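You operate a simulated robot arm through the tools that you are given. There is no shell and no other tool.

You run a simulated robot arm. Do the job below in one go: nothing can be reset, and whatever is moved stays where it is left.

Task
Brush oil on the middle of the baking tray, set the small dough ball on it and press it flat.
Fine: the brush goes back in the crock; the other ball stays as it is. A coat counts when it lies all over at full strength: go over it till it gets no stronger.

Only the result counts: the job must be done as asked and must still hold three seconds after the hand-in. Knocking over, shifting, dropping, spilling or breaking anything else fails it.

Robot
A 6-joint arm with a two-finger gripper, fixed in place. Base frame: the origin is on the floor under the middle of its stand, x ahead of it, y to its left, z up. Readings come in mm, degrees, newtons and seconds.
It reaches about 1298 mm from its shoulder. Its first joint turns from -149.0 to 149.0 degrees. Payload 1.57 kg.
Tool frame: the origin (TCP) lies between the finger pads and is the grasp point; the fingertips stand 21 mm ahead of it; z points along the fingers, y is the line along which they close. The gripper opens to 70 mm; its body begins 50 mm behind the TCP.
Orientation is that of the tool frame in the base frame, as a unit quaternion [w, x, y, z]. With the fingers straight down and closing along the base's y, the tool's x points along the base's -x, its y along +y and its z along -z.

Tools
- The arm moves only by the tool send_rows. Its argument "rows" is one flat list of numbers, 7 for each row, row after row: the shift along the tool's x, y, z in units of 300 mm (1.0 is 300 mm), then the turn, a rotation vector about the tool's x, y, z in units of 120 degrees (1.0 is 120 degrees), then the finger opening in mm, from 0 to 70. In form: [tx, ty, tz, rx, ry, rz, grip, tx, ty, tz, rx, ry, rz, grip, ...]. A call has 1 to 20 rows; each row is the pose to reach, as a shift and turn from the pose commanded when the call began, along the tool's axes at that moment. A call with a number of a shift or a turn outside -1 to 1 is refused whole. A row lasts 0.2 s, in which the tool goes at most 50 mm and 8.6 degrees; a call with a longer step from one row to the next is refused whole, and so is a gripper value outside its range. Where a pose cannot be reached the arm comes as near as it can. A force on the tool above 40 N (or 10 N above the force at the start of the call, whichever is more), or a blocked arm, ends the call early, and 0.2 s more pass. The fingers move at their own pace (about 64.8 mm/s each) and stop on an object; they squeeze with about 30 N. The grip force told is the motor's: it shows also when the fingers shut on nothing. Time passes only in rows, and 0.2 s behind the last, so rows that repeat a pose let the fingers close. It gives the time, the measured TCP pose, the force on the tool (base axes), the opening and the grip force at its end, in the units of the frame above (readings bear some noise), with the torque about the TCP (base axes, N m) and any sound that the robot's microphone picked up.
- Cameras (640 x 400 px; columns grow to the right, rows downward): "scene" is fixed at [398.2, -649.2, 1560.4]; the picture's right is [0.86, -0.52, 0.00], its down [-0.29, -0.48, -0.83] and it looks along [0.43, 0.71, -0.56] (base axes); focal length 333 px, centre (320, 200). "wrist" rides on the gripper at [79, 4, -81] in the tool frame; the picture's right is [-0.05, 1.00, 0.00], its down [-0.67, -0.04, -0.74] and it looks along [-0.74, -0.04, 0.67] (tool axes); focal length 256 px, centre (320, 200). There is no depth. A picture from a camera that has moved, and an enlarged one, comes with that camera's place and axes in the base frame and with its lens.
- grab_frame(camera): a new picture of that camera. The clock stands still meanwhile.
- lift_body(by): slides the trunk up (or, below 0, down) by that many mm; the arm rides with it, the base frame stays. It gives what a move gives, with no picture.
- close_up(camera, box): a new picture of the part [left, top, right, bottom] of that camera's present view, enlarged. The clock stands still meanwhile.
- hand_in(): hands the job in; it is judged then, once.

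Places have to be worked out from the pictures, the camera data and where the tool is seen. Open the gripper and draw the arm clear of the work before you hand the job in, unless the task says otherwise.

The tools are called after ">>>" by a JSON object that holds its "api" and its "payload". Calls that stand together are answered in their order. send_rows: Moves the arm, as the interface text tells. Its arguments: {"type":"object","properties":{"rows":{"type":"array"}},"required":["rows"]} The other tools are called the same way: lift_body (by) moves the trunk up or down; grab_frame (camera) takes a picture; close_up (camera, box) takes an enlarged picture of a part of a camera's view; hand_in () hands the job in.

At the start:

```text
time_s: 0.0
ee_pos: [633.0, -41.3, 1234.7]
tool_rot: [0.0, 0.0, 1.0, -0.001]
ft_force: [-0.8, 1.5, 0.0]
ft_torque: [-0.02, 0.01, 0.02]
width: 69.6
grasp_force: 0.0
trunk travel left (down, up): [-916.0, 54.0]
```

scene: 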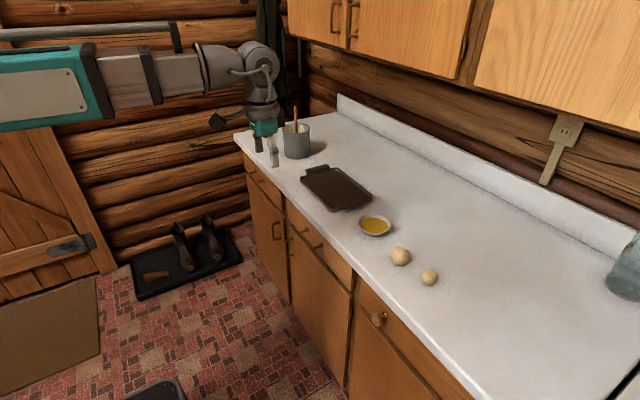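
wrist: 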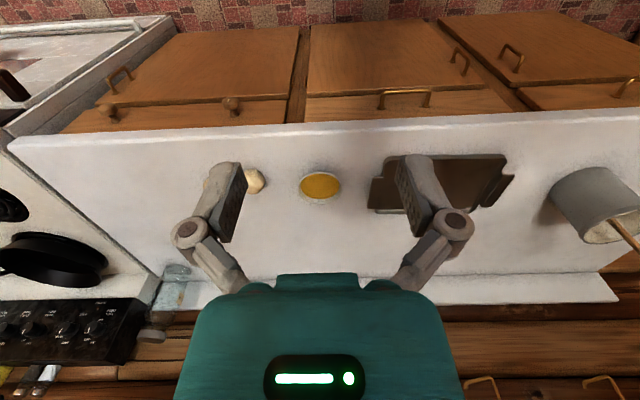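

I'll look closer at the objects on the counter before moving.

>>> {"api": "close_up", "payload": {"camera": "scene", "box": [230, 90, 390, 190]}}

>>> {"api": "close_up", "payload": {"camera": "scene", "box": [290, 150, 450, 250]}}

>>> {"api": "close_up", "payload": {"camera": "scene", "box": [350, 210, 478, 290]}}

>>> {"api": "close_up", "payload": {"camera": "wrist", "box": [360, 120, 640, 295]}}

>>> {"api": "close_up", "payload": {"camera": "wrist", "box": [180, 120, 400, 257]}}

```text
4.00 times, centred on (310, 140) of scene
camera zoom: at [398.2, -649.2, 1560.4], right [0.86, -0.52, 0.0], down [-0.29, -0.48, -0.83], along [0.43, 0.71, -0.56], focal length 1333 px, centre (360, 440)
```

zoom: 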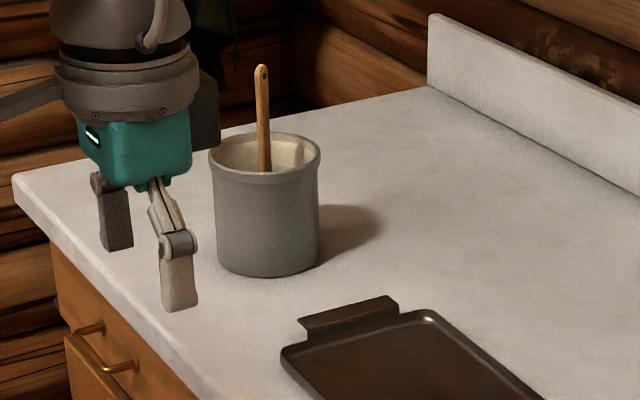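

```text
4.00 times, centred on (370, 200) of scene
camera zoom: at [398.2, -649.2, 1560.4], right [0.86, -0.52, 0.0], down [-0.29, -0.48, -0.83], along [0.43, 0.71, -0.56], focal length 1333 px, centre (120, 200)
```

zoom: 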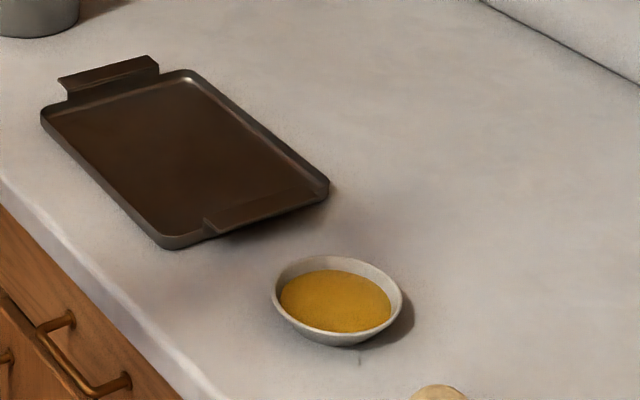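

```text
5.00 times, centred on (414, 250) of scene
camera zoom: at [398.2, -649.2, 1560.4], right [0.86, -0.52, 0.0], down [-0.29, -0.48, -0.83], along [0.43, 0.71, -0.56], focal length 1666 px, centre (-150, -50)
```

zoom: 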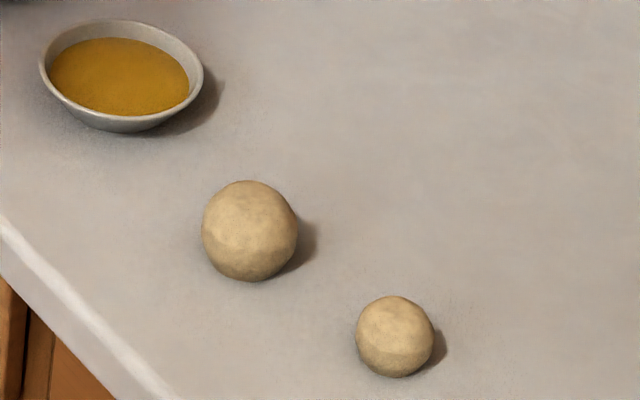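

```text
2.29 times, centred on (500, 208) of wrist
camera zoom: at [554.2, -37.2, 1315.7], right [0.05, 1.0, 0.0], down [0.67, -0.04, 0.74], along [0.74, -0.04, -0.67], focal length 585 px, centre (-91, 183)
```

zoom: 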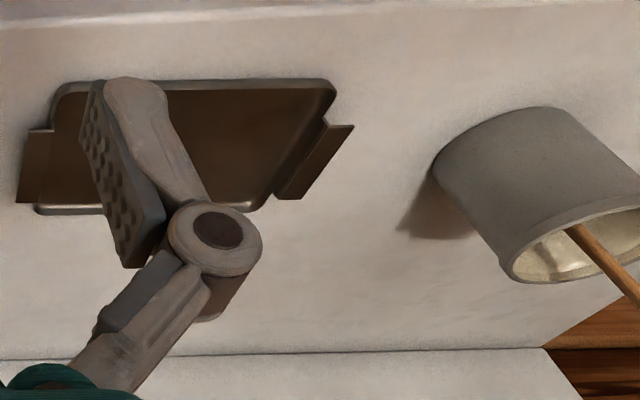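

```text
2.91 times, centred on (290, 188) of wrist
camera zoom: at [554.2, -37.2, 1315.7], right [0.05, 1.0, 0.0], down [0.67, -0.04, 0.74], along [0.74, -0.04, -0.67], focal length 745 px, centre (407, 234)
```

zoom: 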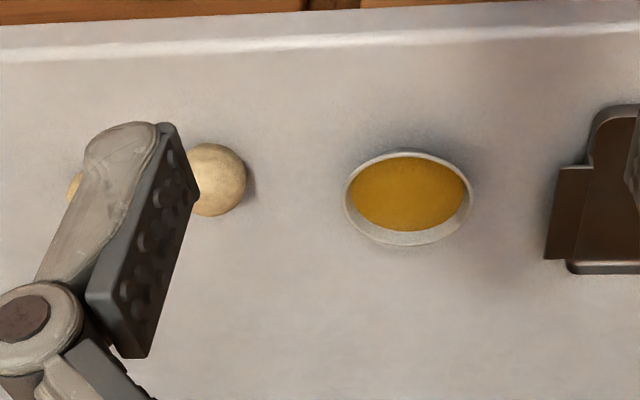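

The oil bowl appears near (940,-60), the tray near (970,205), the crock near (995,530), and the small ball is the outer one near (937,-290); the counter is at about z=910. I'm moving sideways at the same height so the wrist camera can see the crock and brush.

>>> {"api": "send_rows", "payload": {"rows": [-0.0314, 0.1381, 0, 0, 0, 0, 70, -0.0628, 0.2762, 0, 0, 0, 0, 70, -0.0942, 0.4143, 0, 0, 0, 0, 70, -0.1256, 0.5524, 0, 0, 0, 0, 70, -0.157, 0.6905, 0, 0, 0, 0, 70, -0.1884, 0.8286, 0, 0, 0, 0, 70, -0.22, 0.9667, 0, 0, 0, 0, 70]}}

>>> {"api": "grab_frame", "payload": {"camera": "wrist"}}

```text
time_s: 1.6
ee_pos: [701.1, 250.7, 1234.6]
tool_rot: [0.0, 0.001, 1.0, 0.0]
ft_force: [0.0, -0.6, -0.2]
ft_torque: [-0.03, 0.01, 0.0]
width: 70.1
grasp_force: 0.2
trunk travel left (down, up): [-916.0, 54.0]
```

```text
taken
camera wrist: at [622.0, 255.2, 1315.4], right [0.05, 1.0, 0.0], down [0.67, -0.04, 0.74], along [0.74, -0.04, -0.67], focal length 256 px, centre (320, 200)
```

wrist: 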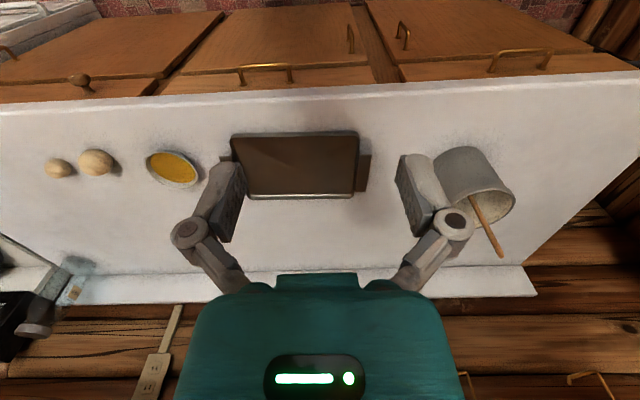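

The tray and crock are both in view now. I'll enlarge the crock to locate the brush handle.

>>> {"api": "close_up", "payload": {"camera": "wrist", "box": [420, 135, 580, 275]}}

>>> {"api": "close_up", "payload": {"camera": "scene", "box": [260, 90, 356, 190]}}

```text
2.86 times, centred on (500, 205) of wrist
camera zoom: at [622.0, 255.2, 1315.4], right [0.05, 1.0, 0.0], down [0.67, -0.04, 0.74], along [0.74, -0.04, -0.67], focal length 731 px, centre (-194, 186)
```

zoom: 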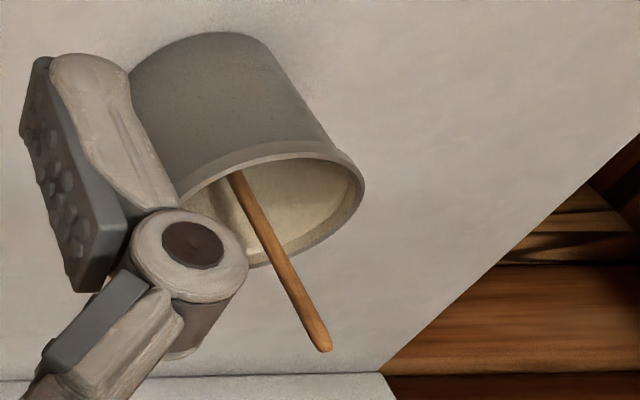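

```text
4.00 times, centred on (308, 140) of scene
camera zoom: at [398.2, -649.2, 1560.4], right [0.86, -0.52, 0.0], down [-0.29, -0.48, -0.83], along [0.43, 0.71, -0.56], focal length 1333 px, centre (368, 440)
```

zoom: 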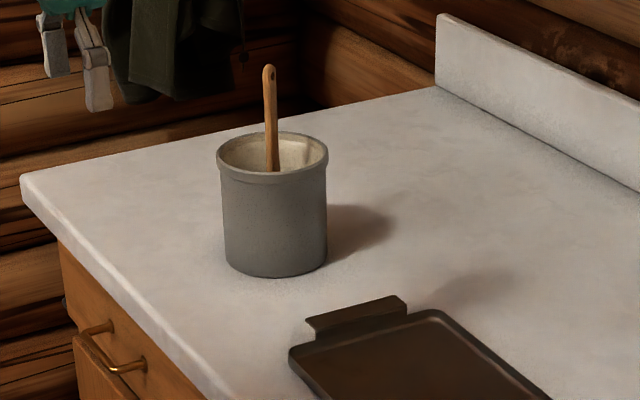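

From triangulation, the handle top is roughly at (960-1000, 480-530, 1110-1140), with some disagreement between the cameras. I'll move further left to get a second wrist view straight at the crock.

>>> {"api": "send_rows", "payload": {"rows": [-0.035, 0.14, 0, 0, 0, 0, 70, -0.07, 0.28, 0, 0, 0, 0, 70, -0.105, 0.42, 0, 0, 0, 0, 70, -0.14, 0.56, 0, 0, 0, 0, 70, -0.175, 0.7, 0, 0, 0, 0, 70, -0.21, 0.84, 0, 0, 0, 0, 70]}}

>>> {"api": "grab_frame", "payload": {"camera": "wrist"}}

>>> {"api": "grab_frame", "payload": {"camera": "scene"}}

```text
time_s: 3.0
ee_pos: [764.9, 502.7, 1235.2]
tool_rot: [0.0, 0.0, 1.0, 0.001]
ft_force: [-0.6, 0.3, 0.3]
ft_torque: [0.02, -0.01, 0.03]
width: 70.0
grasp_force: 0.1
out of reach, approached as far as the arm can: row 1, 6
trunk travel left (down, up): [-916.0, 54.0]
```

```text
taken
camera wrist: at [684.5, 506.5, 1315.2], right [0.05, 1.0, 0.0], down [0.67, -0.03, 0.74], along [0.74, -0.04, -0.67], focal length 256 px, centre (320, 200)
```

wrist: 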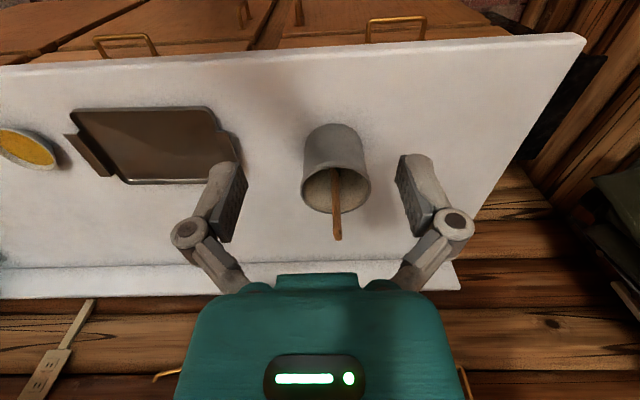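

```text
taken
```

scene: 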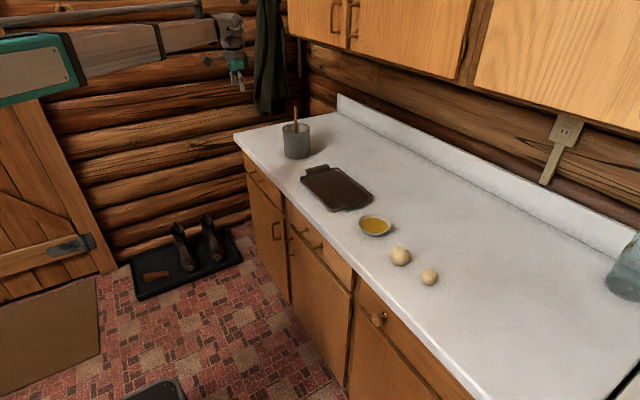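

Two wrist views agree on the handle top at about (987, 515, 1115), nearly vertical, with the crock rim at z≈1030. I'll move to straight above the handle, staying at the present height.

>>> {"api": "send_rows", "payload": {"rows": [-0.124, 0.0072, 0, 0, 0, 0, 70, -0.248, 0.0144, 0, 0, 0, 0, 70, -0.372, 0.0217, 0, 0, 0, 0, 70, -0.496, 0.0289, 0, 0, 0, 0, 70, -0.62, 0.0361, 0, 0, 0, 0, 70, -0.743, 0.0433, 0, 0, 0, 0, 70]}}

>>> {"api": "grab_frame", "payload": {"camera": "wrist"}}

>>> {"api": "close_up", "payload": {"camera": "scene", "box": [230, 60, 390, 160]}}

```text
time_s: 4.4
ee_pos: [987.2, 513.2, 1234.5]
tool_rot: [-0.001, 0.0, 1.0, 0.0]
ft_force: [0.8, 0.3, -0.3]
ft_torque: [-0.02, 0.03, -0.01]
width: 70.0
grasp_force: 0.0
out of reach, approached as far as the arm can: row 5, 6
trunk travel left (down, up): [-916.0, 54.0]
```

```text
taken
camera wrist: at [907.8, 517.2, 1314.9], right [0.05, 1.0, 0.0], down [0.67, -0.04, 0.74], along [0.74, -0.04, -0.67], focal length 256 px, centre (320, 200)
```

wrist: 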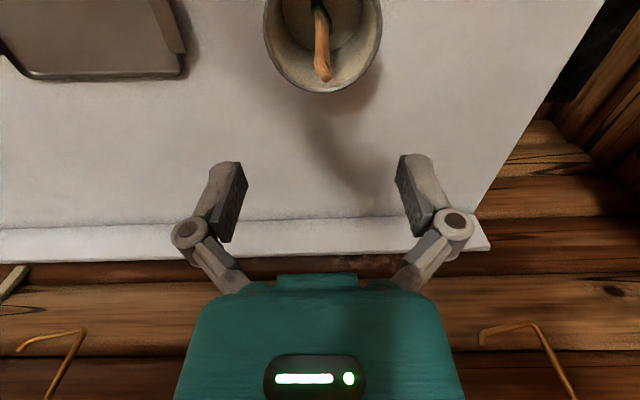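

```text
4.00 times, centred on (310, 110) of scene
camera zoom: at [398.2, -649.2, 1560.4], right [0.86, -0.52, 0.0], down [-0.29, -0.48, -0.83], along [0.43, 0.71, -0.56], focal length 1333 px, centre (360, 560)
```

zoom: 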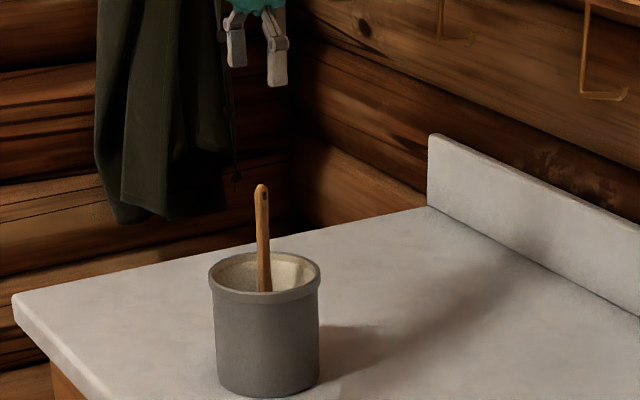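

The handle top shows at (323,75), which puts it at (988, 515) for z=1115, right under the tool. I'll zoom in to check its tilt.

>>> {"api": "close_up", "payload": {"camera": "wrist", "box": [250, 0, 400, 100]}}

```text
4.00 times, centred on (325, 50) of wrist
camera zoom: at [907.8, 517.2, 1314.9], right [0.05, 1.0, 0.0], down [0.67, -0.04, 0.74], along [0.74, -0.04, -0.67], focal length 1024 px, centre (300, 800)
```

zoom: 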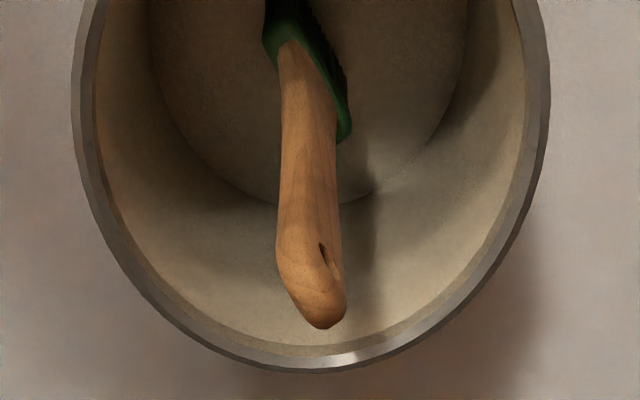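

I'll zoom further on the handle top and on the brush head to read the flat direction of the brush.

>>> {"api": "close_up", "payload": {"camera": "wrist", "box": [300, 0, 350, 90]}}

>>> {"api": "close_up", "payload": {"camera": "scene", "box": [276, 100, 316, 140]}}

```text
4.44 times, centred on (325, 45) of wrist
camera zoom: at [907.8, 517.2, 1314.9], right [0.05, 1.0, 0.0], down [0.67, -0.04, 0.74], along [0.74, -0.04, -0.67], focal length 1138 px, centre (298, 889)
```

zoom: 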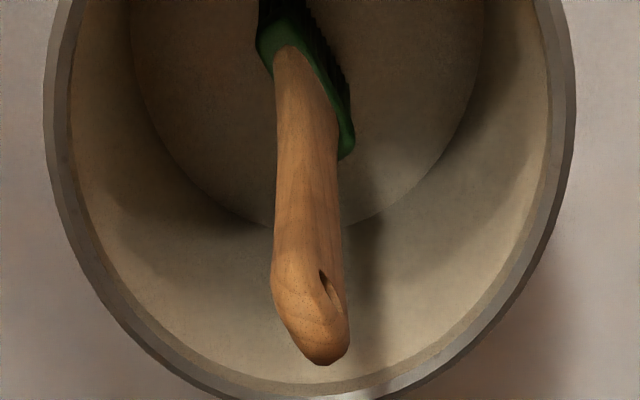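

```text
10.00 times, centred on (296, 120) of scene
camera zoom: at [398.2, -649.2, 1560.4], right [0.86, -0.52, 0.0], down [-0.29, -0.48, -0.83], along [0.43, 0.71, -0.56], focal length 3333 px, centre (560, 1000)
```

zoom: 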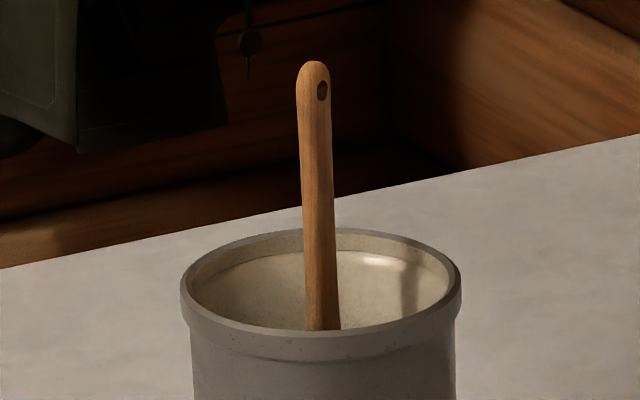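

The brush is a flat one, with a wooden handle and green head, standing upright with its wide direction roughly along (+x,+y). I'll turn the gripper about 40° about vertical so the fingers close on the flat faces, then check the view along the wide direction.

>>> {"api": "send_rows", "payload": {"rows": [0, 0, 0, 0, 0, -0.0556, 70, 0, 0, 0, 0, 0, -0.1111, 70, 0, 0, 0, 0, 0, -0.1667, 70, 0, 0, 0, 0, 0, -0.2222, 70, 0, 0, 0, 0, 0, -0.2778, 70, 0, 0, 0, 0, 0, -0.3333, 70]}}

>>> {"api": "close_up", "payload": {"camera": "wrist", "box": [250, 0, 400, 100]}}

>>> {"api": "grab_frame", "payload": {"camera": "scene"}}

```text
time_s: 5.8
ee_pos: [984.5, 514.3, 1234.1]
tool_rot: [0.0, -0.344, 0.939, 0.0]
ft_force: [0.5, 0.1, -1.2]
ft_torque: [-0.03, 0.02, 0.0]
width: 70.0
grasp_force: 0.0
trunk travel left (down, up): [-916.0, 54.0]
```

```text
4.00 times, centred on (325, 50) of wrist
camera zoom: at [922.1, 465.3, 1315.6], right [-0.6, 0.8, 0.0], down [0.53, 0.4, 0.74], along [0.59, 0.45, -0.67], focal length 1024 px, centre (300, 800)
```

zoom: 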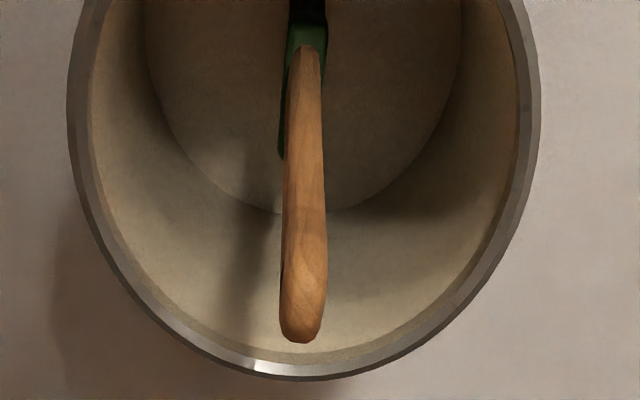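

```text
taken
```

scene: 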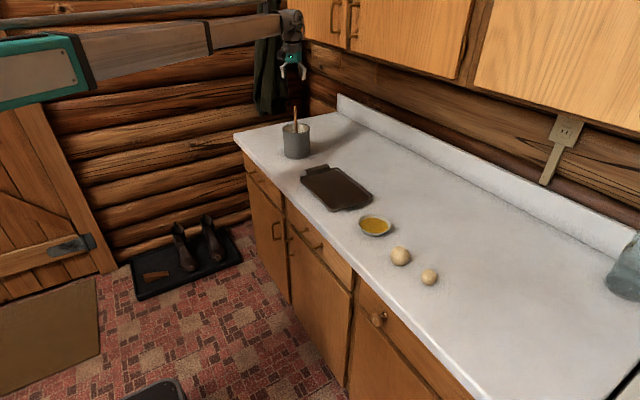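

The view is almost edge-on, with a bit of the left face showing, so the wide direction is near 32° and 40° over-rotated a little. I'll turn back 8° and descend so the TCP is at about (989,516,1088), with the fingers around the handle and above the rim.

>>> {"api": "send_rows", "payload": {"rows": [-0.002, 0, 0.081, 0, 0, 0.011, 70, -0.004, 0, 0.162, 0, 0, 0.022, 70, -0.006, 0, 0.243, 0, 0, 0.033, 70, -0.008, 0, 0.324, 0, 0, 0.044, 70, -0.01, -0.001, 0.405, 0, 0, 0.055, 70, -0.012, -0.001, 0.487, 0, 0, 0.0667, 70]}}

>>> {"api": "grab_frame", "payload": {"camera": "wrist"}}

>>> {"api": "close_up", "payload": {"camera": "scene", "box": [256, 80, 336, 160]}}

```text
time_s: 7.2
ee_pos: [989.6, 514.6, 1234.0]
tool_rot: [0.0, -0.274, 0.962, 0.001]
ft_force: [1.3, -0.1, 0.0]
ft_torque: [0.01, 0.03, 0.02]
width: 69.9
grasp_force: 0.0
out of reach, approached as far as the arm can: row 1, 2, 3, 4, 5, 6
trunk travel left (down, up): [-916.0, 54.0]
```

```text
taken
camera wrist: at [920.7, 475.0, 1315.6], right [-0.48, 0.88, 0.0], down [0.58, 0.32, 0.74], along [0.65, 0.36, -0.67], focal length 256 px, centre (320, 200)
```

wrist: 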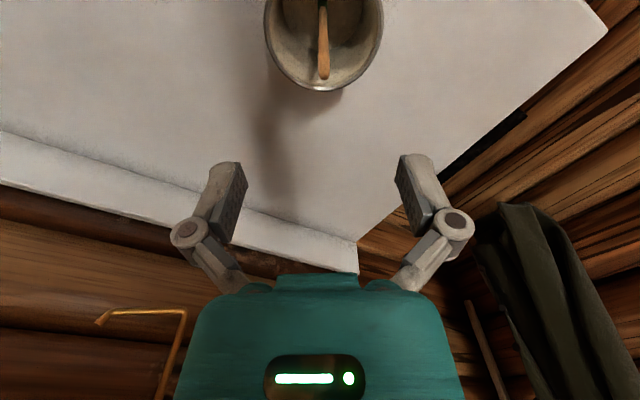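

```text
5.00 times, centred on (296, 120) of scene
camera zoom: at [398.2, -649.2, 1560.4], right [0.86, -0.52, 0.0], down [-0.29, -0.48, -0.83], along [0.43, 0.71, -0.56], focal length 1666 px, centre (440, 600)
```

zoom: 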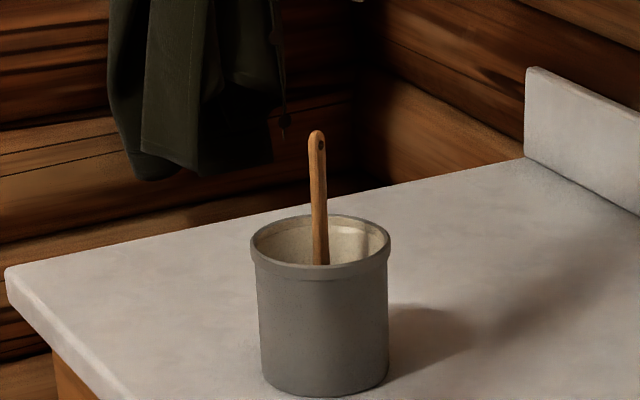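

The arm didn't descend because that height is out of reach with the trunk this high; the tool is still at (989,515,1234), turned to 32°, and the handle now looks edge-on and centred. I'll lower the trunk 90 mm, which brings the fingertips to just above the handle top.

>>> {"api": "lift_body", "payload": {"by": -90}}

>>> {"api": "grab_frame", "payload": {"camera": "wrist"}}

>>> {"api": "grab_frame", "payload": {"camera": "scene"}}

```text
time_s: 8.4
ee_pos: [989.9, 513.4, 1146.6]
tool_rot: [0.0, -0.276, 0.961, 0.0]
ft_force: [0.3, 0.6, 0.1]
ft_torque: [-0.02, 0.02, 0.01]
width: 70.1
grasp_force: 0.1
trunk travel left (down, up): [-826.0, 144.0]
```

```text
taken
camera wrist: at [920.5, 475.1, 1225.8], right [-0.48, 0.88, 0.0], down [0.58, 0.32, 0.74], along [0.65, 0.36, -0.67], focal length 256 px, centre (320, 200)
```

wrist: 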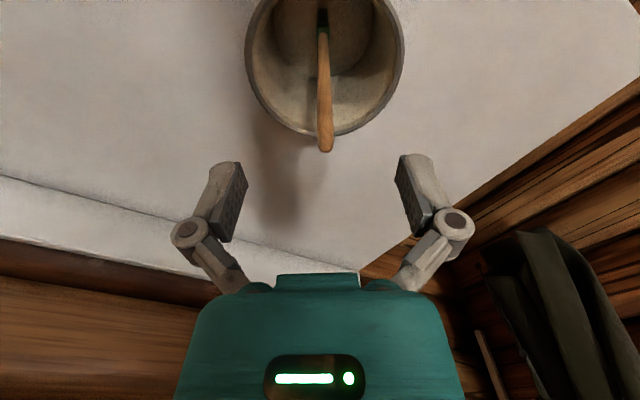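

```text
taken
```

scene: 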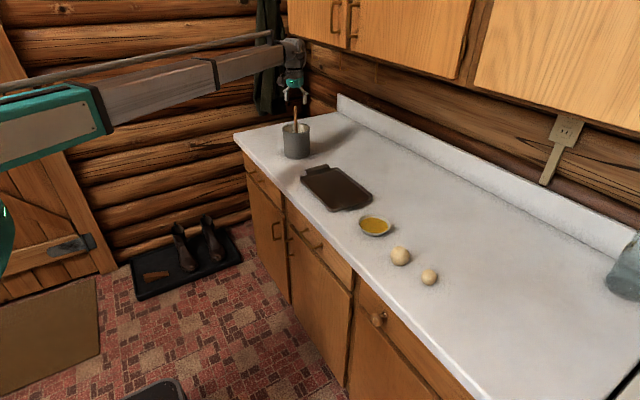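

The handle top sits between the fingers, slightly to the tool's +y side by about 2.5 mm. I'll make that small sideways correction, which also tells me what pose the arm now treats as commanded.

>>> {"api": "send_rows", "payload": {"rows": [0, 0.0083, 0, 0, 0, 0, 70, 0, 0.0083, 0, 0, 0, 0, 70]}}

```text
time_s: 9.1
ee_pos: [988.5, 517.6, 1145.9]
tool_rot: [0.001, -0.276, 0.961, -0.001]
ft_force: [-0.2, -0.7, -0.1]
ft_torque: [-0.01, 0.0, -0.02]
width: 70.1
grasp_force: 0.1
trunk travel left (down, up): [-826.0, 144.0]
```

It stayed at z≈1146, so rows count from the achieved pose. Now descending 56 mm around the handle.

>>> {"api": "send_rows", "payload": {"rows": [0, 0, 0.047, 0, 0, 0, 70, 0, 0, 0.094, 0, 0, 0, 70, 0, 0, 0.14, 0, 0, 0, 70, 0, 0, 0.187, 0, 0, 0, 70]}}

>>> {"api": "grab_frame", "payload": {"camera": "wrist"}}

```text
time_s: 10.1
ee_pos: [985.0, 516.5, 1144.3]
tool_rot: [0.0, -0.275, 0.961, 0.0]
ft_force: [-0.3, -0.2, -0.8]
ft_torque: [-0.01, -0.01, 0.01]
width: 70.0
grasp_force: 0.1
out of reach, approached as far as the arm can: row 1, 2, 3, 4
trunk travel left (down, up): [-826.0, 144.0]
```

```text
taken
camera wrist: at [915.5, 476.1, 1225.4], right [-0.48, 0.88, 0.0], down [0.58, 0.32, 0.74], along [0.65, 0.36, -0.67], focal length 256 px, centre (320, 200)
```

wrist: 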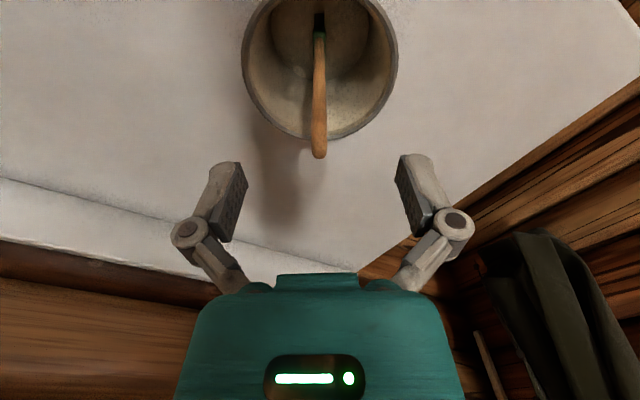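

That move hit the reach limit again, so the arm just drew back about 4 mm. The handle is still well centred between the fingers at column 319, so I'll do the remaining descent with the trunk.

>>> {"api": "lift_body", "payload": {"by": -55}}

>>> {"api": "grab_frame", "payload": {"camera": "wrist"}}

>>> {"api": "close_up", "payload": {"camera": "scene", "box": [256, 80, 336, 160]}}

```text
time_s: 11.0
ee_pos: [984.9, 515.4, 1088.6]
tool_rot: [0.0, -0.276, 0.961, 0.0]
ft_force: [0.4, -0.1, 0.4]
ft_torque: [0.01, 0.03, -0.03]
width: 70.2
grasp_force: 0.0
trunk travel left (down, up): [-771.0, 199.0]
```

```text
taken
camera wrist: at [915.2, 476.0, 1170.8], right [-0.48, 0.88, 0.0], down [0.58, 0.32, 0.74], along [0.65, 0.36, -0.67], focal length 256 px, centre (320, 200)
```

wrist: 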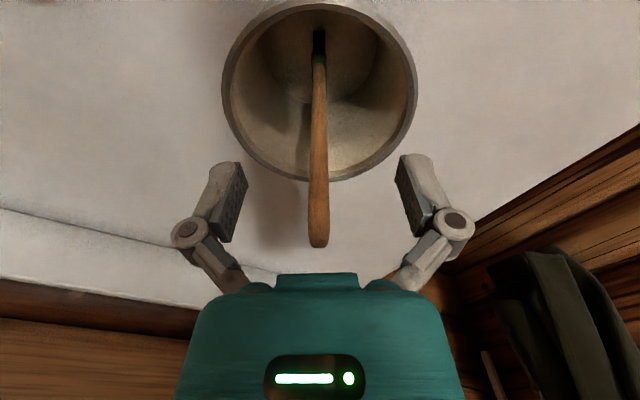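

```text
5.00 times, centred on (296, 120) of scene
camera zoom: at [398.2, -649.2, 1560.4], right [0.86, -0.52, 0.0], down [-0.29, -0.48, -0.83], along [0.43, 0.71, -0.56], focal length 1666 px, centre (440, 600)
```

zoom: 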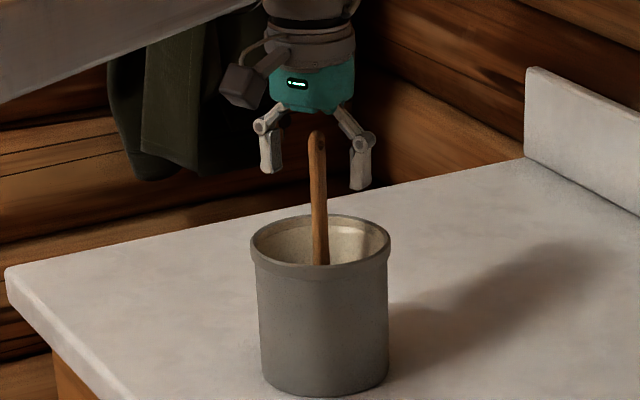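

The handle stands centred between the fingers, with its top about 30 mm behind the TCP and the fingertips well above the rim. Closing on it.

>>> {"api": "send_rows", "payload": {"rows": [0, 0, 0, 0, 0, 0, 40, 0, 0, 0, 0, 0, 0, 20, 0, 0, 0, 0, 0, 0, 5, 0, 0, 0, 0, 0, 0, 0, 0, 0, 0, 0, 0, 0, 0, 0, 0, 0, 0, 0, 0, 0]}}

>>> {"api": "grab_frame", "payload": {"camera": "wrist"}}

>>> {"api": "close_up", "payload": {"camera": "scene", "box": [256, 80, 336, 160]}}

```text
time_s: 12.4
ee_pos: [984.9, 514.9, 1089.2]
tool_rot: [0.0, -0.276, 0.961, 0.0]
ft_force: [-0.2, 0.6, -0.4]
ft_torque: [0.0, -0.01, 0.01]
width: 7.5
grasp_force: 30.0
trunk travel left (down, up): [-771.0, 199.0]
```

```text
taken
camera wrist: at [915.3, 476.1, 1170.6], right [-0.48, 0.88, 0.0], down [0.58, 0.32, 0.74], along [0.65, 0.36, -0.67], focal length 256 px, centre (320, 200)
```

wrist: 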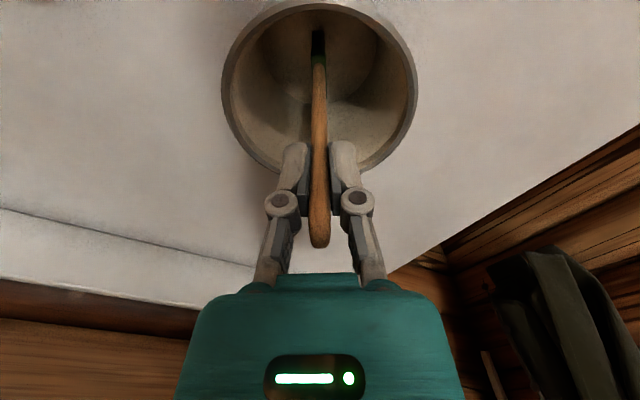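

```text
5.00 times, centred on (296, 120) of scene
camera zoom: at [398.2, -649.2, 1560.4], right [0.86, -0.52, 0.0], down [-0.29, -0.48, -0.83], along [0.43, 0.71, -0.56], focal length 1666 px, centre (440, 600)
```

zoom: 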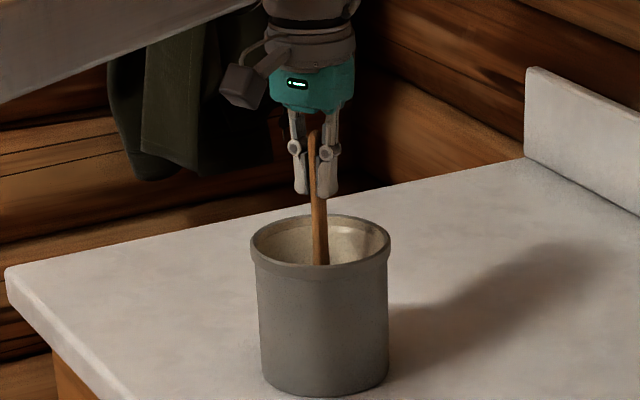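

The handle is held (7.5 mm, 30 N). Lifting straight up 160 mm to clear the crock.

>>> {"api": "send_rows", "payload": {"rows": [0, 0, -0.05, 0, 0, 0, 0, 0, 0, -0.12, 0, 0, 0, 0, 0, 0, -0.2, 0, 0, 0, 0, 0, 0, -0.28, 0, 0, 0, 0, 0, 0, -0.36, 0, 0, 0, 0, 0, 0, -0.45, 0, 0, 0, 0, 0, 0, -0.533, 0, 0, 0, 0]}}

>>> {"api": "grab_frame", "payload": {"camera": "wrist"}}

>>> {"api": "close_up", "payload": {"camera": "scene", "box": [236, 40, 356, 160]}}

```text
time_s: 14.0
ee_pos: [984.5, 515.4, 1089.5]
tool_rot: [0.001, -0.276, 0.961, 0.0]
ft_force: [0.1, 0.4, 0.0]
ft_torque: [0.02, 0.04, 0.0]
width: 7.4
grasp_force: 29.8
out of reach, approached as far as the arm can: row 1, 2, 3, 4, 5, 6, 7
trunk travel left (down, up): [-771.0, 199.0]
```

```text
taken
camera wrist: at [915.3, 476.1, 1170.6], right [-0.48, 0.88, 0.0], down [0.58, 0.32, 0.74], along [0.65, 0.36, -0.67], focal length 256 px, centre (320, 200)
```

wrist: 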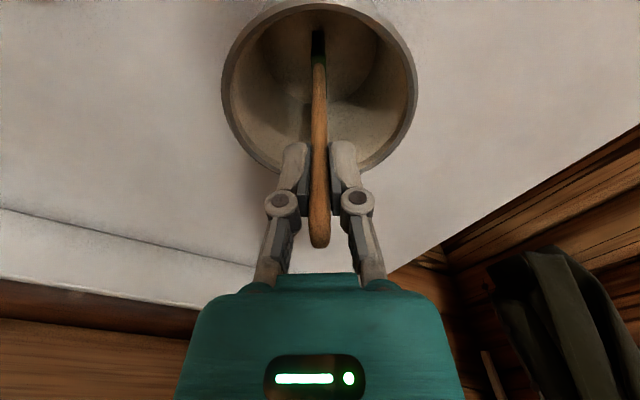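

```text
3.33 times, centred on (296, 100) of scene
camera zoom: at [398.2, -649.2, 1560.4], right [0.86, -0.52, 0.0], down [-0.29, -0.48, -0.83], along [0.43, 0.71, -0.56], focal length 1111 px, centre (400, 533)
```

zoom: 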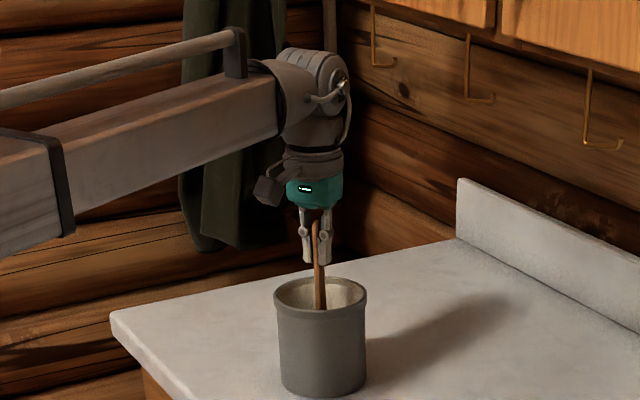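

Upward rows are out of reach too, because the arm is at full stretch here. I'll lift with the trunk instead.

>>> {"api": "lift_body", "payload": {"by": 165}}

>>> {"api": "grab_frame", "payload": {"camera": "wrist"}}

>>> {"api": "close_up", "payload": {"camera": "scene", "box": [236, 40, 356, 160]}}

```text
time_s: 15.9
ee_pos: [985.7, 516.3, 1254.5]
tool_rot: [0.0, -0.276, 0.961, -0.001]
ft_force: [0.6, 0.1, -0.8]
ft_torque: [0.0, 0.03, 0.0]
width: 7.5
grasp_force: 30.2
trunk travel left (down, up): [-936.0, 34.0]
```

```text
taken
camera wrist: at [915.5, 476.2, 1335.4], right [-0.48, 0.88, 0.0], down [0.58, 0.32, 0.74], along [0.65, 0.36, -0.67], focal length 256 px, centre (320, 200)
```

wrist: 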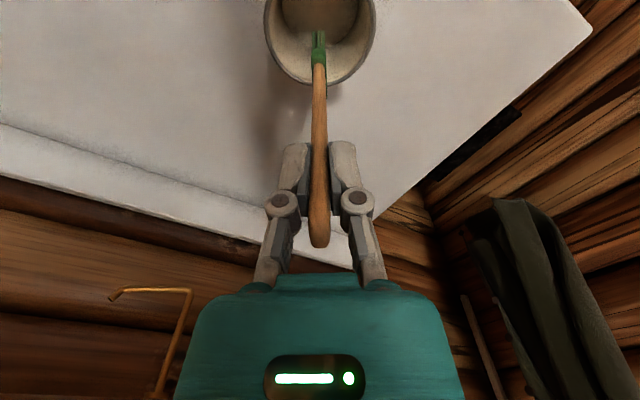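

```text
3.33 times, centred on (296, 100) of scene
camera zoom: at [398.2, -649.2, 1560.4], right [0.86, -0.52, 0.0], down [-0.29, -0.48, -0.83], along [0.43, 0.71, -0.56], focal length 1111 px, centre (400, 533)
```

zoom: 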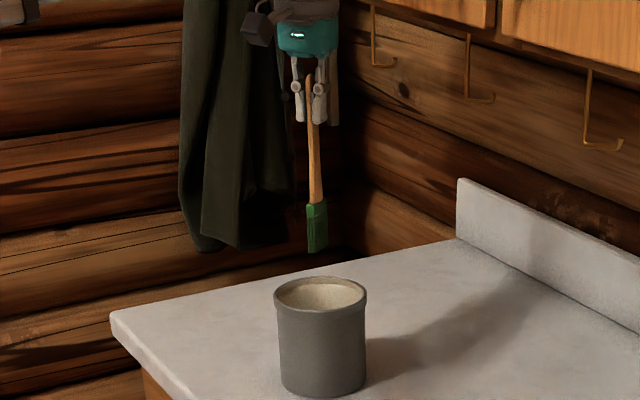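

The brush is out of the crock, hanging straight with its green head down and its tip about 180 mm below the TCP. I'll carry it toward the bowl, turning back to the square orientation on the way, at a height that clears everything.

>>> {"api": "send_rows", "payload": {"rows": [0.0782, -0.1027, 0, 0, 0, 0.0381, 0, 0.1565, -0.2054, 0, 0, 0, 0.0763, 0, 0.2347, -0.3081, 0, 0, 0, 0.1144, 0, 0.313, -0.4109, 0, 0, 0, 0.1526, 0, 0.3912, -0.5136, 0, 0, 0, 0.1907, 0, 0.4695, -0.6163, 0, 0, 0, 0.2289, 0, 0.5477, -0.719, 0, 0, 0, 0.267, 0]}}

>>> {"api": "grab_frame", "payload": {"camera": "wrist"}}

>>> {"api": "grab_frame", "payload": {"camera": "scene"}}

```text
time_s: 17.5
ee_pos: [958.8, 245.4, 1255.4]
tool_rot: [0.0, 0.0, 1.0, 0.0]
ft_force: [-0.5, 0.6, 0.0]
ft_torque: [0.0, -0.01, 0.02]
width: 7.4
grasp_force: 30.1
out of reach, approached as far as the arm can: row 5
trunk travel left (down, up): [-936.0, 34.0]
```

```text
taken
camera wrist: at [879.4, 248.9, 1335.9], right [0.05, 1.0, 0.0], down [0.67, -0.04, 0.74], along [0.74, -0.04, -0.67], focal length 256 px, centre (320, 200)
```

wrist: 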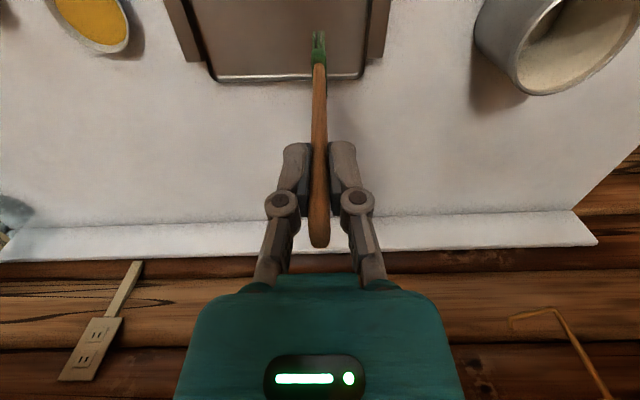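

```text
taken
```

scene: 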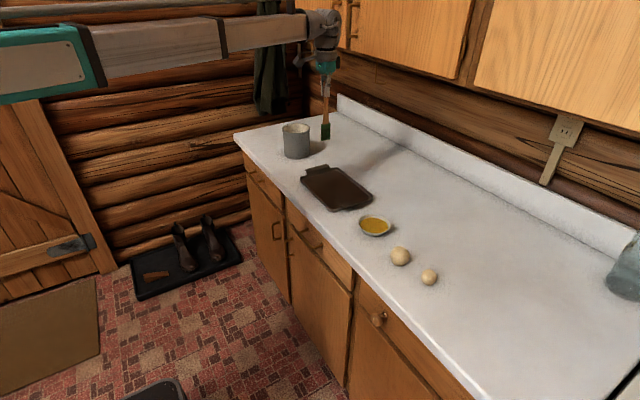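

Brush is steady. The tray's back rim measures x≈1046, spanning y≈68 to 312, so its middle is near (960,190). Continuing toward the bowl.

>>> {"api": "send_rows", "payload": {"rows": [0.009, -0.138, 0, 0, 0, 0, 0, 0.018, -0.276, 0, 0, 0, 0, 0, 0.027, -0.414, 0, 0, 0, 0, 0, 0.036, -0.552, 0, 0, 0, 0, 0, 0.045, -0.691, 0, 0, 0, 0, 0, 0.054, -0.829, 0, 0, 0, 0, 0, 0.063, -0.967, 0, 0, 0, 0, 0]}}

>>> {"api": "grab_frame", "payload": {"camera": "wrist"}}

>>> {"api": "grab_frame", "payload": {"camera": "scene"}}

```text
time_s: 19.1
ee_pos: [940.2, -46.3, 1254.9]
tool_rot: [0.0, 0.0, 1.0, 0.001]
ft_force: [0.1, -0.2, -0.1]
ft_torque: [0.02, -0.02, -0.03]
width: 7.4
grasp_force: 30.2
out of reach, approached as far as the arm can: row 2
trunk travel left (down, up): [-936.0, 34.0]
```

```text
taken
camera wrist: at [861.5, -42.2, 1335.6], right [0.05, 1.0, 0.0], down [0.67, -0.04, 0.74], along [0.74, -0.04, -0.67], focal length 256 px, centre (320, 200)
```

wrist: 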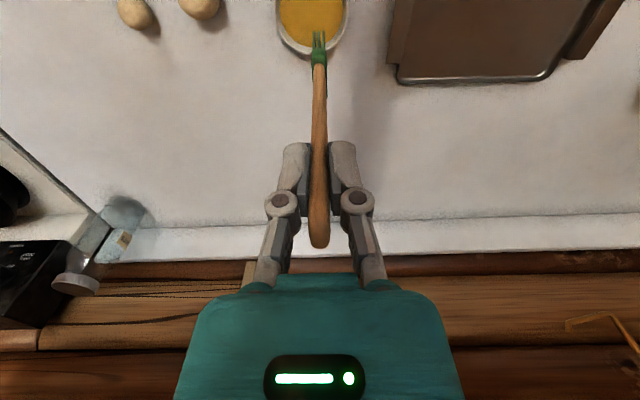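

```text
taken
```

scene: 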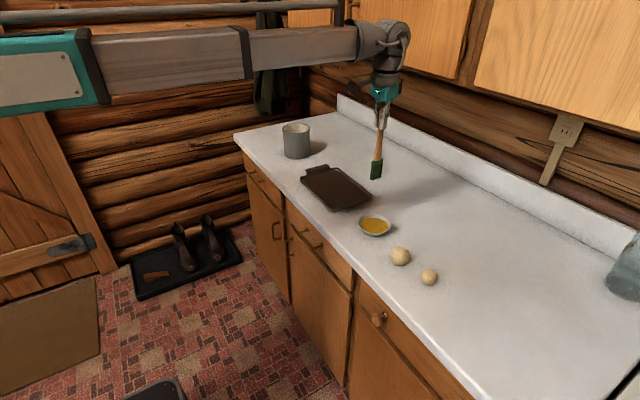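

The bowl centre works out near (945,-57). I'll shift over it and come down 90 mm, leaving the tip about 50 mm above the oil, then look again.

>>> {"api": "send_rows", "payload": {"rows": [-0.008, -0.018, 0, 0, 0, 0, 0, -0.0167, -0.0367, 0, 0, 0, 0, 0, -0.0167, -0.0367, 0.075, 0, 0, 0, 0, -0.0167, -0.0367, 0.15, 0, 0, 0, 0, -0.0167, -0.0367, 0.225, 0, 0, 0, 0, -0.0167, -0.0367, 0.3, 0, 0, 0, 0]}}

>>> {"api": "grab_frame", "payload": {"camera": "wrist"}}

>>> {"api": "close_up", "payload": {"camera": "scene", "box": [310, 130, 450, 260]}}

```text
time_s: 20.5
ee_pos: [941.7, -52.2, 1254.8]
tool_rot: [0.0, 0.001, 1.0, 0.0]
ft_force: [-0.1, 0.2, -1.0]
ft_torque: [-0.05, 0.03, -0.02]
width: 7.4
grasp_force: 29.9
out of reach, approached as far as the arm can: row 3, 4, 5, 6
trunk travel left (down, up): [-936.0, 34.0]
```

```text
taken
camera wrist: at [862.3, -49.0, 1335.7], right [0.05, 1.0, 0.0], down [0.67, -0.04, 0.74], along [0.74, -0.04, -0.67], focal length 256 px, centre (320, 200)
```

wrist: 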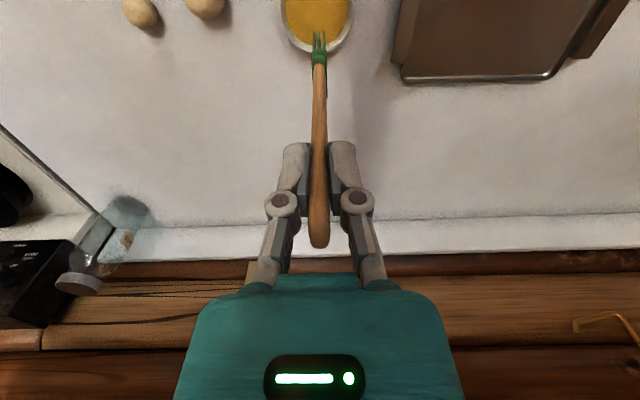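

```text
3.08 times, centred on (380, 195) of scene
camera zoom: at [398.2, -649.2, 1560.4], right [0.86, -0.52, 0.0], down [-0.29, -0.48, -0.83], along [0.43, 0.71, -0.56], focal length 1026 px, centre (135, 215)
```

zoom: 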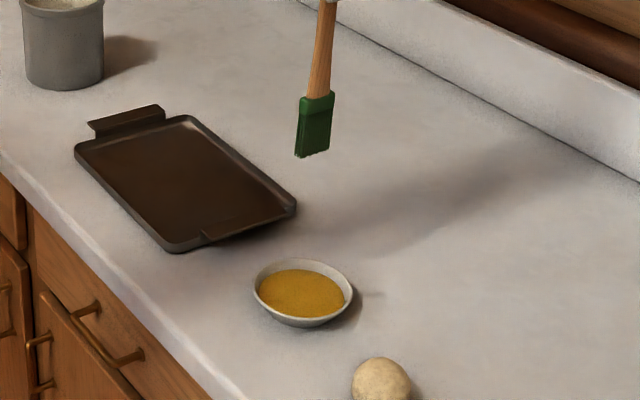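

Downward rows are out of reach here as well, so the trunk has to do the vertical moves. I'll lower the trunk 100 mm, leaving the tip about 50 mm above the oil.

>>> {"api": "lift_body", "payload": {"by": -100}}

>>> {"api": "send_rows", "payload": {"rows": [-0.007, -0.008, 0, 0, 0, 0, 0, -0.0133, -0.0167, 0, 0, 0, 0, 0]}}

>>> {"api": "close_up", "payload": {"camera": "scene", "box": [310, 130, 450, 260]}}

>>> {"api": "grab_frame", "payload": {"camera": "wrist"}}

```text
time_s: 21.8
ee_pos: [941.3, -52.5, 1155.3]
tool_rot: [0.0, -0.001, 1.0, 0.0]
ft_force: [0.4, 0.6, 0.1]
ft_torque: [0.01, 0.05, 0.02]
width: 7.3
grasp_force: 30.0
trunk travel left (down, up): [-836.0, 134.0]
```

```text
time_s: 22.4
ee_pos: [947.0, -59.3, 1155.0]
tool_rot: [0.001, 0.001, 1.0, 0.001]
ft_force: [-0.5, 0.2, -1.3]
ft_torque: [0.02, -0.01, 0.02]
width: 7.4
grasp_force: 29.9
trunk travel left (down, up): [-836.0, 134.0]
```

```text
3.08 times, centred on (380, 195) of scene
camera zoom: at [398.2, -649.2, 1560.4], right [0.86, -0.52, 0.0], down [-0.29, -0.48, -0.83], along [0.43, 0.71, -0.56], focal length 1026 px, centre (135, 215)
```

zoom: 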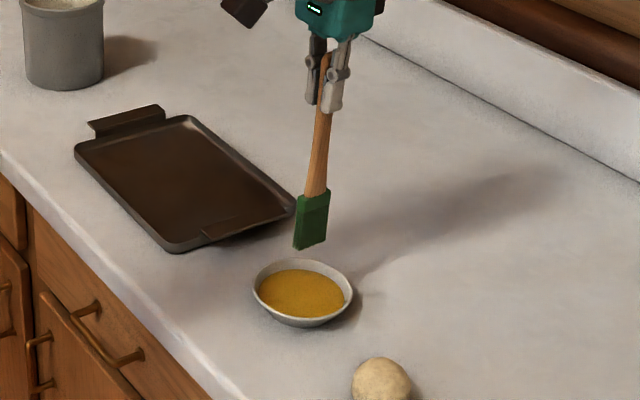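

```text
taken
camera wrist: at [867.2, -54.3, 1235.6], right [0.05, 1.0, 0.0], down [0.67, -0.04, 0.74], along [0.74, -0.04, -0.67], focal length 256 px, centre (320, 200)
```

wrist: 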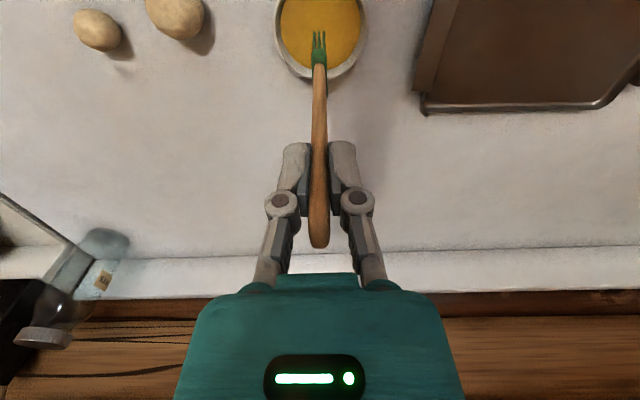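

The brush head is over the oil, with the tip about 49 mm above the surface. Lowering the trunk 50 mm to reach it.

>>> {"api": "lift_body", "payload": {"by": -50}}

>>> {"api": "close_up", "payload": {"camera": "scene", "box": [330, 170, 430, 260]}}

>>> {"api": "close_up", "payload": {"camera": "wrist", "box": [230, 0, 410, 120]}}

```text
time_s: 23.3
ee_pos: [946.1, -57.5, 1105.2]
tool_rot: [0.0, 0.0, 1.0, 0.0]
ft_force: [-0.5, -0.6, -0.8]
ft_torque: [-0.02, -0.01, 0.04]
width: 7.1
grasp_force: 30.4
trunk travel left (down, up): [-786.0, 184.0]
```

```text
4.44 times, centred on (380, 215) of scene
camera zoom: at [398.2, -649.2, 1560.4], right [0.86, -0.52, 0.0], down [-0.29, -0.48, -0.83], along [0.43, 0.71, -0.56], focal length 1481 px, centre (53, 133)
```

zoom: 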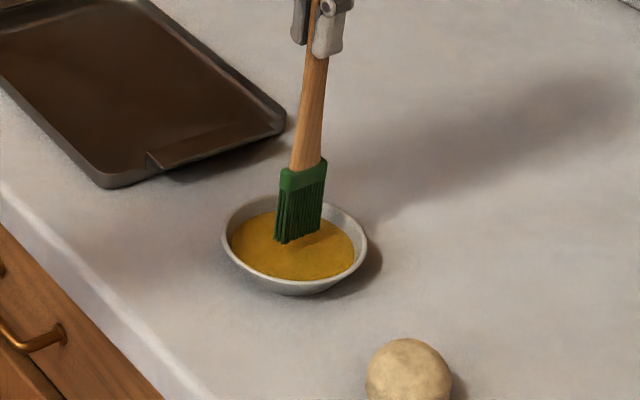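

```text
3.33 times, centred on (320, 60) of wrist
camera zoom: at [867.0, -54.1, 1185.7], right [0.05, 1.0, 0.0], down [0.67, -0.04, 0.74], along [0.74, -0.04, -0.67], focal length 853 px, centre (320, 667)
```

zoom: 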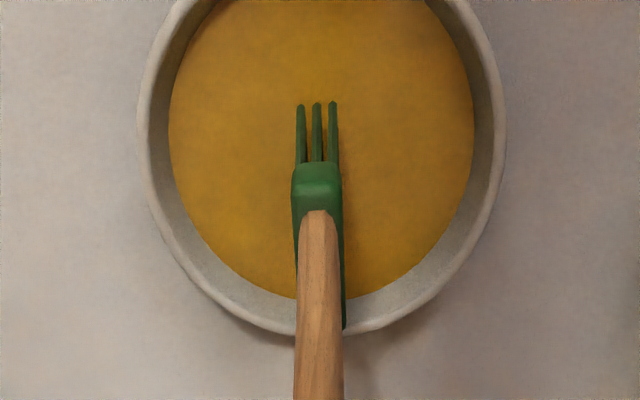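

The tip is at or just above the oil surface with no force yet. Lowering 8 mm more to dip it.

>>> {"api": "lift_body", "payload": {"by": -8}}

>>> {"api": "close_up", "payload": {"camera": "scene", "box": [350, 195, 410, 245]}}

>>> {"api": "close_up", "payload": {"camera": "wrist", "box": [230, 0, 410, 120]}}

```text
time_s: 23.9
ee_pos: [946.1, -58.0, 1096.0]
tool_rot: [0.0, 0.001, 1.0, -0.001]
ft_force: [0.1, 0.0, -1.1]
ft_torque: [0.01, -0.02, -0.01]
width: 7.1
grasp_force: 30.0
trunk travel left (down, up): [-778.0, 192.0]
```

```text
8.00 times, centred on (380, 220) of scene
camera zoom: at [398.2, -649.2, 1560.4], right [0.86, -0.52, 0.0], down [-0.29, -0.48, -0.83], along [0.43, 0.71, -0.56], focal length 2666 px, centre (-160, 40)
```

zoom: 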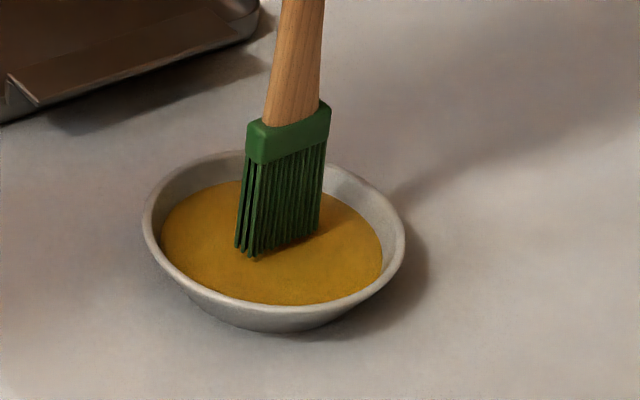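

```text
3.33 times, centred on (320, 60) of wrist
camera zoom: at [867.0, -54.1, 1177.7], right [0.05, 1.0, 0.0], down [0.67, -0.04, 0.74], along [0.74, -0.04, -0.67], focal length 853 px, centre (320, 667)
```

zoom: 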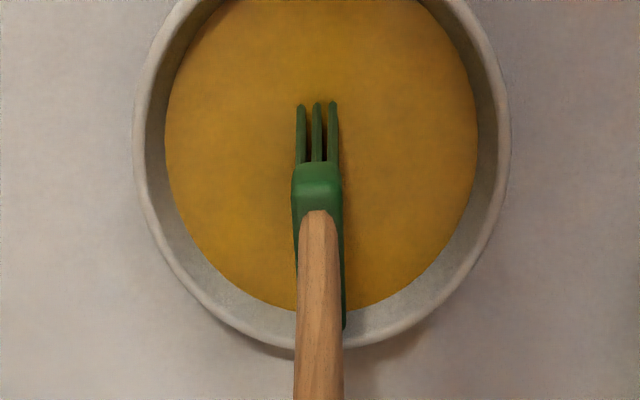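

The bristle ends still show uncut in the wrist view, so the tips are barely touching. Lowering another 7 mm.

>>> {"api": "lift_body", "payload": {"by": -7}}

>>> {"api": "close_up", "payload": {"camera": "scene", "box": [350, 195, 410, 245]}}

>>> {"api": "close_up", "payload": {"camera": "wrist", "box": [290, 10, 350, 60]}}

```text
time_s: 24.5
ee_pos: [943.9, -57.2, 1092.8]
tool_rot: [0.001, 0.001, 1.0, 0.001]
ft_force: [1.5, -0.7, 22.4]
ft_torque: [0.01, -0.11, -0.04]
width: 7.4
grasp_force: 29.8
trunk travel left (down, up): [-771.0, 199.0]
```

```text
8.00 times, centred on (380, 220) of scene
camera zoom: at [398.2, -649.2, 1560.4], right [0.86, -0.52, 0.0], down [-0.29, -0.48, -0.83], along [0.43, 0.71, -0.56], focal length 2666 px, centre (-160, 40)
```

zoom: 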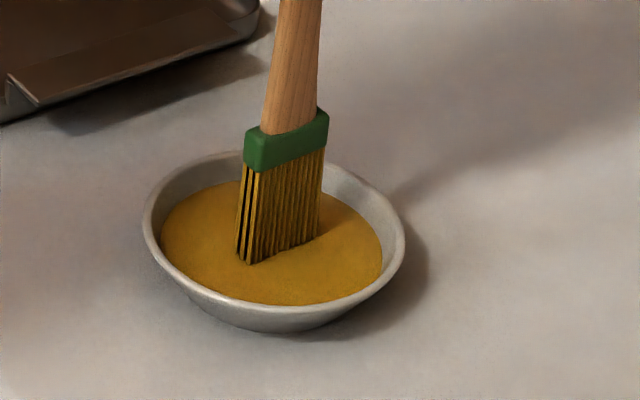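

```text
8.00 times, centred on (320, 35) of wrist
camera zoom: at [865.1, -54.0, 1172.6], right [0.05, 1.0, 0.0], down [0.66, -0.04, 0.75], along [0.74, -0.04, -0.67], focal length 2048 px, centre (320, 1520)
```

zoom: 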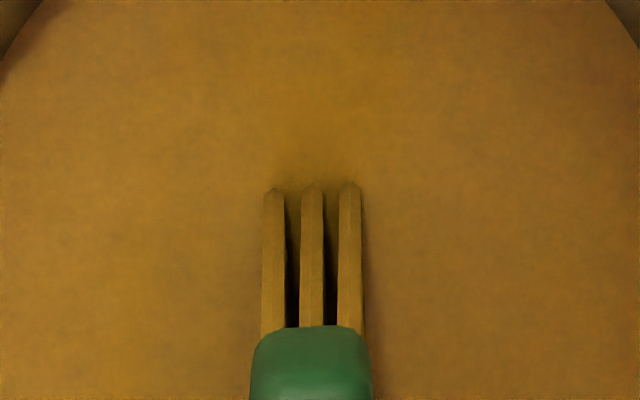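

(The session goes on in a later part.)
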